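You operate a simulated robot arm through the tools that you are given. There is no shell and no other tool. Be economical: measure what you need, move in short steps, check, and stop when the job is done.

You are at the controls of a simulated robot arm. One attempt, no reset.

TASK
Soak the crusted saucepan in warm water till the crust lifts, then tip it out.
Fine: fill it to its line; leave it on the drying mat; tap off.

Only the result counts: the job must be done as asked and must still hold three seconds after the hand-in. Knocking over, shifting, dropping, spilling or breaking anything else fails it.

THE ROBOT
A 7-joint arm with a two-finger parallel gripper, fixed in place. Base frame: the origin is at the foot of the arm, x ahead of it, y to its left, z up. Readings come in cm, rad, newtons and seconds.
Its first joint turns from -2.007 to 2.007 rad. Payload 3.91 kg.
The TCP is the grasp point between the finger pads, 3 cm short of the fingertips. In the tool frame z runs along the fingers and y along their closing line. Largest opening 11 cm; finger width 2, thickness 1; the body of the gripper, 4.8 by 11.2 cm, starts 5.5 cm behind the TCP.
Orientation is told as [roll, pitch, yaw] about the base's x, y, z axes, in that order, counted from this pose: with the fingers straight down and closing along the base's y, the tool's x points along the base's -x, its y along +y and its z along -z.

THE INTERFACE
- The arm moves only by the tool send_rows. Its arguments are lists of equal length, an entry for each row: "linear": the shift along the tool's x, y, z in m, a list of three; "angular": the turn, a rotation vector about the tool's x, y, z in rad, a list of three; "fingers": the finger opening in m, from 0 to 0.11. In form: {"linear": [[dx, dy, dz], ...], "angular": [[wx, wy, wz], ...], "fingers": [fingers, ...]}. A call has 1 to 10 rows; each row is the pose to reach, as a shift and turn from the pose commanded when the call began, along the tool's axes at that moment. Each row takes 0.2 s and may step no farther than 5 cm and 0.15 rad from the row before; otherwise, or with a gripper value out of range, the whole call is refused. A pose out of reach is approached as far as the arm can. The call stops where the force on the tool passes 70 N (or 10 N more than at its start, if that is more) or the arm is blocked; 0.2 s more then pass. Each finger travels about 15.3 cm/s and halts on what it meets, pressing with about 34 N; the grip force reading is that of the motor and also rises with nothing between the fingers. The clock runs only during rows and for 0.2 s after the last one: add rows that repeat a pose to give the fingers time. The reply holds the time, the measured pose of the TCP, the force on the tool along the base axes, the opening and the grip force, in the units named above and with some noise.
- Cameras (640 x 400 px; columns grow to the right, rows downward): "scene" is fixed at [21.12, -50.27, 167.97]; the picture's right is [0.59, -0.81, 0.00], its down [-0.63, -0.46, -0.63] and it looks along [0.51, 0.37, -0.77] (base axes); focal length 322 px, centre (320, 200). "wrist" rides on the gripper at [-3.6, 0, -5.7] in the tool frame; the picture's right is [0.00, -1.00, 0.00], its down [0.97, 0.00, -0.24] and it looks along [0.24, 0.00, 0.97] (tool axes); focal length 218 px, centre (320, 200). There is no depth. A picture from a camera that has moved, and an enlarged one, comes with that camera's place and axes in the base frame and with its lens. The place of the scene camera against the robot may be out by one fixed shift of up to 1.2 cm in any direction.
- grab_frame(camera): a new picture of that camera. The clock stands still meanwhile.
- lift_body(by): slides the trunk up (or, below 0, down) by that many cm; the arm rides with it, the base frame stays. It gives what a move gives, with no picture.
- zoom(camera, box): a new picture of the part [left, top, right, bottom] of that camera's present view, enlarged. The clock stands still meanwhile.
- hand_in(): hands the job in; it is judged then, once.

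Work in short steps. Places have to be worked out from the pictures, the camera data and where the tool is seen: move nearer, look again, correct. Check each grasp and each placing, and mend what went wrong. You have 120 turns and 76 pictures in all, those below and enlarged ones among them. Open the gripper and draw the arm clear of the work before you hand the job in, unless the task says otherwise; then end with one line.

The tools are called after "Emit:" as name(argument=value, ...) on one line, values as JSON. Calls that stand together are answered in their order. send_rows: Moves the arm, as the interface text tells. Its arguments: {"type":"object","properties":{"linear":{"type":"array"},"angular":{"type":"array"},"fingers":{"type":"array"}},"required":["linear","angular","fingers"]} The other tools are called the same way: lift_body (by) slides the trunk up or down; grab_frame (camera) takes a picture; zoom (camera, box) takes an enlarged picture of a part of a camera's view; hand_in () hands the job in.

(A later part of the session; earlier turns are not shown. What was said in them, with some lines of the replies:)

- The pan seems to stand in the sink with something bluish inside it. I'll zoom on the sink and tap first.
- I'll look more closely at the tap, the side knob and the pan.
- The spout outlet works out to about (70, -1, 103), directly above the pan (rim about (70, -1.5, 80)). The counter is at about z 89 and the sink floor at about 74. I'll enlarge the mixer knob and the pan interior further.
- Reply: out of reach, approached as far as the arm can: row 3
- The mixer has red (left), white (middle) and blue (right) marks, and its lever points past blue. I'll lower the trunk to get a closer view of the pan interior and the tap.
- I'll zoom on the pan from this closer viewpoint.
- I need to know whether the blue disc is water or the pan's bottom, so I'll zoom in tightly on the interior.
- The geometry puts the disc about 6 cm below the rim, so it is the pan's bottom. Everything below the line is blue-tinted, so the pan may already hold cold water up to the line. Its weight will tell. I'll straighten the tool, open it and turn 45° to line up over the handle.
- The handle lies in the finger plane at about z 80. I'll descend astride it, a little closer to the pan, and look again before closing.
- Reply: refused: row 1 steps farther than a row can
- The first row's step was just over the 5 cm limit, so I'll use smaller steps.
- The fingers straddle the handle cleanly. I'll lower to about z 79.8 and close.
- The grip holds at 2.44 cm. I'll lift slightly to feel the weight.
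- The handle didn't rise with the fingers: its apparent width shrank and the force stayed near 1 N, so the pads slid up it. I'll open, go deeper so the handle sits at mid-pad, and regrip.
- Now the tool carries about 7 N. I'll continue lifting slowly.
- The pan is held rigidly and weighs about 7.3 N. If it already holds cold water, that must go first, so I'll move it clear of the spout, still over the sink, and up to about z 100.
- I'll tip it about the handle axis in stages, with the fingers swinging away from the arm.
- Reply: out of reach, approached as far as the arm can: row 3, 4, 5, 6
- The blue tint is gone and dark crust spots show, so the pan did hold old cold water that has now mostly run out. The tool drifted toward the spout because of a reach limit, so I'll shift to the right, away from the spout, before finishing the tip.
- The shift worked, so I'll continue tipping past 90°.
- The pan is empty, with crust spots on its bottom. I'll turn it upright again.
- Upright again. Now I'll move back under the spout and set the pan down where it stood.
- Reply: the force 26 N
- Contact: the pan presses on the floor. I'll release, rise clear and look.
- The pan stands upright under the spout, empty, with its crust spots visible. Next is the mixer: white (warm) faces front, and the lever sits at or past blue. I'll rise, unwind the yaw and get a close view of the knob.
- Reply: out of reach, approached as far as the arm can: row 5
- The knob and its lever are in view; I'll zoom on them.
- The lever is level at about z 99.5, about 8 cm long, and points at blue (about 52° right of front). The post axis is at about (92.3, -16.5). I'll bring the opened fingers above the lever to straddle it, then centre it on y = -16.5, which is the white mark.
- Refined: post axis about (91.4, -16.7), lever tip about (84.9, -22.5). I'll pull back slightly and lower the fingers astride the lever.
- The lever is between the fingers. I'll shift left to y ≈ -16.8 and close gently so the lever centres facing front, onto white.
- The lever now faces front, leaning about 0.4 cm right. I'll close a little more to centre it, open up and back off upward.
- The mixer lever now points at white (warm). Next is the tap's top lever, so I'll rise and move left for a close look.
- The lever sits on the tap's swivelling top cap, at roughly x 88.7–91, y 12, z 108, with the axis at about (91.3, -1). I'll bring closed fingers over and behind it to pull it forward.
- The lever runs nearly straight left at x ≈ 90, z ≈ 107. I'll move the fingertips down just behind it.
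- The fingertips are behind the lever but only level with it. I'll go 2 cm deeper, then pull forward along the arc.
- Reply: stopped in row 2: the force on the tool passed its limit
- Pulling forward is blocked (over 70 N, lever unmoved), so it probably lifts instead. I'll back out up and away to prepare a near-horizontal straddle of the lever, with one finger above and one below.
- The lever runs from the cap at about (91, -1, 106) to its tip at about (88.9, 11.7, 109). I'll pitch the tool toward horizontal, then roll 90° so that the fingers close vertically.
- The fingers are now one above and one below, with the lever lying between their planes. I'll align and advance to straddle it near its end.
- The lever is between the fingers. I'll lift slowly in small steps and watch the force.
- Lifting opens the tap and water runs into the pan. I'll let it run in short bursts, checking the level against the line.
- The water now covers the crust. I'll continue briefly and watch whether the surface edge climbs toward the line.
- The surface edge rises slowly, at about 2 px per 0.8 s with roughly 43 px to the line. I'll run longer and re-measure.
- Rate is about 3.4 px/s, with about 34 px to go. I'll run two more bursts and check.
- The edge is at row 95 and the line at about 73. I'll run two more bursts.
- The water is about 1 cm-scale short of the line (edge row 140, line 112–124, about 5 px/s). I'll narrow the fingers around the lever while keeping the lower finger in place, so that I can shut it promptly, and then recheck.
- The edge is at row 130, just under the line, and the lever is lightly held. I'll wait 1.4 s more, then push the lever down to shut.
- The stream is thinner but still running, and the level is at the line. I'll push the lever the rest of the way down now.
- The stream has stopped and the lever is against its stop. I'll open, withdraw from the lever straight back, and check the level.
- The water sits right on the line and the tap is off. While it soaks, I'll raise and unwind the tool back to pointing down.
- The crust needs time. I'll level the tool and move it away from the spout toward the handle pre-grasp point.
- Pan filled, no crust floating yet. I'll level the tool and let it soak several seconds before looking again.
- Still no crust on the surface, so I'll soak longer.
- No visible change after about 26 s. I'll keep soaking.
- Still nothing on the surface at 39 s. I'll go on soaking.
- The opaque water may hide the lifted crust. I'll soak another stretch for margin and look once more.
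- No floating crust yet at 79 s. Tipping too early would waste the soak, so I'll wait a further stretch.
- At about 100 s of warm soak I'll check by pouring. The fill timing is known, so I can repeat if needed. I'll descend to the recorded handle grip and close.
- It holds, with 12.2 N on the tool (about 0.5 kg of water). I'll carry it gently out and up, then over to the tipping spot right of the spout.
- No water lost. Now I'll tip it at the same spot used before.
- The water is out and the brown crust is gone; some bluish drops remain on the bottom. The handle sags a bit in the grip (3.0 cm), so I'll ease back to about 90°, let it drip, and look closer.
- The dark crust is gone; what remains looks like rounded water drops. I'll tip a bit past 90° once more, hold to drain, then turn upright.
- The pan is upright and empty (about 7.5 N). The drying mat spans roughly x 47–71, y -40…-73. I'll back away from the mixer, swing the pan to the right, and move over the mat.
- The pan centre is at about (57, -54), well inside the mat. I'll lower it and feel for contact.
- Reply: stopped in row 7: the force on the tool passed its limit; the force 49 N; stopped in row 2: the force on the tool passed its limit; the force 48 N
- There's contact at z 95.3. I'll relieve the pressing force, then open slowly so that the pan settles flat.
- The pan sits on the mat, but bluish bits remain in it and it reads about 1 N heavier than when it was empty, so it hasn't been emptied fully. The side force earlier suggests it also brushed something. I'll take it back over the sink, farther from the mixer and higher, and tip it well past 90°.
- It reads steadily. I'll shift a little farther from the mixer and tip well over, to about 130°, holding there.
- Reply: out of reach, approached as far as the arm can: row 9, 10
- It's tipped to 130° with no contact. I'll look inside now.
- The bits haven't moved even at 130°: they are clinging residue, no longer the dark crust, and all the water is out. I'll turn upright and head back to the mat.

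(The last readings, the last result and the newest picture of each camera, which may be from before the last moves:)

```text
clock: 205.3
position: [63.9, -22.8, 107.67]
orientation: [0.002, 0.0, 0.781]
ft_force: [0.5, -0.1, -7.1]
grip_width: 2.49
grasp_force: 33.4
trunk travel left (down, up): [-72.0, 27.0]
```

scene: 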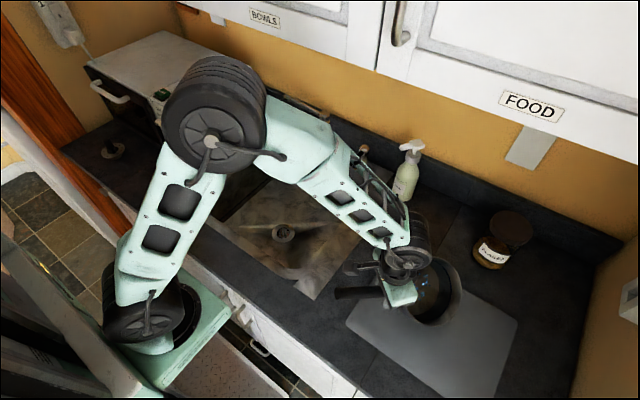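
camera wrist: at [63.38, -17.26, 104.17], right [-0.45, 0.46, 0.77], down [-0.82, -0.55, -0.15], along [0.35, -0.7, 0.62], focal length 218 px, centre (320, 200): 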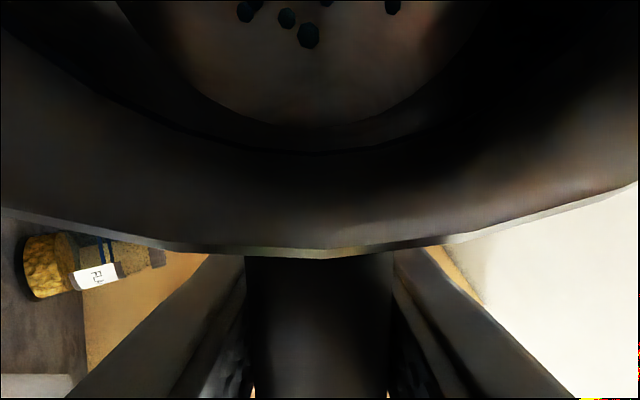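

Upright and held. I'll swing back over the mat.

Emit:
send_rows(linear=[[0.016, 0.01, 0], [0.032, 0.02, 0], [0.048, 0.03, 0], [0.064, 0.042, 0], [0.082, 0.054, 0.01], [0.082, 0.054, 0.02], [0.082, 0.054, 0.027], [0.082, 0.054, 0.027], [0.082, 0.054, 0.027], [0.082, 0.054, 0.027]], angular=[[0, 0, 0.149], [0, 0, 0.298], [0, 0, 0.447], [0, 0, 0.596], [0, 0, 0.745], [0, 0, 0.894], [0, 0, 1.043], [0, 0, 1.192], [0, 0, 1.341], [0, 0, 1.49]], fingers=[0, 0, 0, 0, 0, 0, 0, 0, 0, 0])

Emit:
send_rows(linear=[[-0.02, -0.027, 0], [-0.04, -0.054, 0], [-0.06, -0.081, 0], [-0.08, -0.108, 0], [-0.1, -0.135, 0], [-0.121, -0.166, 0], [-0.121, -0.166, 0.03], [-0.121, -0.166, 0.055], [-0.121, -0.166, 0.075], [-0.121, -0.166, 0.085]], angular=[[0, 0, 0], [0, 0, 0], [0, 0, 0], [0, 0, 0], [0, 0, 0], [0, 0, 0], [0, 0, 0], [0, 0, 0], [0, 0, 0], [0, 0, 0]], fingers=[0, 0, 0, 0, 0, 0, 0, 0, 0, 0])

```text
clock: 207.5
position: [54.1, -24.9, 104.94]
orientation: [0.0, -0.001, -0.71]
ft_force: [-0.1, 0.2, -7.4]
grip_width: 2.42
grasp_force: 34.1
trunk travel left (down, up): [-72.0, 27.0]
```

```text
clock: 209.7
position: [52.63, -45.16, 96.39]
orientation: [0.0, 0.0, -0.708]
ft_force: [-0.1, -0.4, -7.6]
grip_width: 2.44
grasp_force: 33.7
trunk travel left (down, up): [-72.0, 27.0]
```

Hanging free at z 96.4. I'll lower in small steps until it touches and seats.

Emit:
send_rows(linear=[[0, 0, 0.004], [0, 0, 0.008], [0, 0, 0.012]], angular=[[0, 0, 0], [0, 0, 0], [0, 0, 0]], fingers=[0, 0, 0])

Emit:
send_rows(linear=[[0, 0, 0.003], [0, 0, 0.006], [0, 0, 0.009]], angular=[[0, 0, 0], [0, 0, 0], [0, 0, 0]], fingers=[0, 0, 0])

```text
clock: 210.5
position: [52.68, -45.24, 95.51]
orientation: [0.0, -0.005, -0.705]
ft_force: [0.9, 9.8, 24.1]
grip_width: 2.43
grasp_force: 34.3
trunk travel left (down, up): [-72.0, 27.0]
```

```text
clock: 211.2
position: [52.72, -45.32, 95.32]
orientation: [0.003, -0.009, -0.708]
ft_force: [-10.2, 14.7, 43.5]
grip_width: 2.48
grasp_force: 33.9
trunk travel left (down, up): [-72.0, 27.0]
stopped in row 3: the force on the tool passed its limit (the readings are from after the stop); the commanded pose is now the measured one
```

Firm contact at the same height. I'll ease off slightly, then open gradually so any tilt settles softly.

Emit:
send_rows(linear=[[0, 0, -0.003], [0, 0, -0.003], [0, 0, -0.003], [0, 0, -0.003], [0, 0, -0.003], [0, 0, -0.003], [0, 0, -0.003], [0, 0, -0.003]], angular=[[0, 0, 0], [0, 0, 0], [0, 0, 0], [0, 0, 0], [0, 0, 0], [0, 0, 0], [0, 0, 0], [0, 0, 0]], fingers=[0.0, 0.024, 0.026, 0.028, 0.031, 0.036, 0.045, 0.055])

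Emit:
send_rows(linear=[[0, 0, -0.03], [0, 0, -0.07], [0, 0, -0.11], [0.03, 0, -0.14], [0.07, 0, -0.16], [0.11, 0, -0.18]], angular=[[0, 0, 0], [0, 0, 0], [0, 0, 0], [0, 0, 0], [0, 0, 0], [0, 0, 0]], fingers=[0.06, 0.06, 0.06, 0.06, 0.06, 0.06])

Emit:
grab_frame(camera="scene")

```text
clock: 213.0
position: [52.8, -45.47, 95.36]
orientation: [0.0, -0.008, -0.705]
ft_force: [-3.0, -4.1, 8.5]
grip_width: 5.31
grasp_force: 0.0
trunk travel left (down, up): [-72.0, 27.0]
```

```text
clock: 214.4
position: [44.4, -38.22, 113.12]
orientation: [0.001, -0.006, -0.708]
ft_force: [-0.4, 0.6, -0.4]
grip_width: 5.99
grasp_force: 0.1
trunk travel left (down, up): [-72.0, 27.0]
```

```text
0 pictures are left
```

scene: 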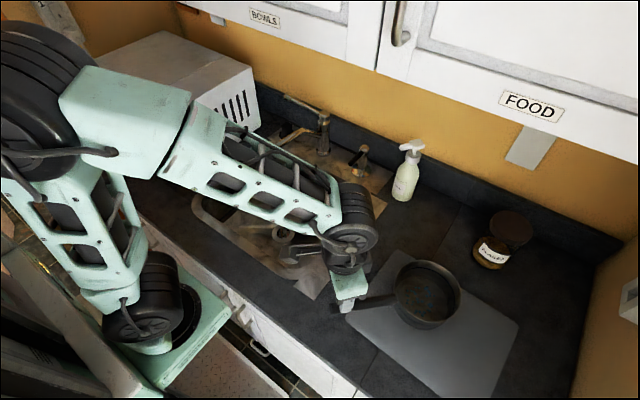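

The pan stands on the mat, released, with the tap off and everything else in place. I'll draw the arm a little farther clear, then hand in.

Emit:
send_rows(linear=[[0.02, 0, -0.03], [0.04, 0, -0.06], [0.05, 0, -0.08]], angular=[[0, 0, 0], [0, 0, 0], [0, 0, 0]], fingers=[0.08, 0.1, 0.11])

Emit:
hand_in()

```text
clock: 215.2
position: [40.43, -34.81, 121.2]
orientation: [0.001, -0.005, -0.706]
ft_force: [0.0, 0.0, 0.8]
grip_width: 11.01
grasp_force: 0.2
trunk travel left (down, up): [-72.0, 27.0]
```

```text
The job is handed in.
```

I filled the pan to its line with warm water, soaked it about 100 s, tipped it out and left it upright on the drying mat with the tap off; the dark crust is gone, but bluish bits still cling to the bottom, I never saw the crust lift, and the pan may have brushed the mixer or spout during a tip.
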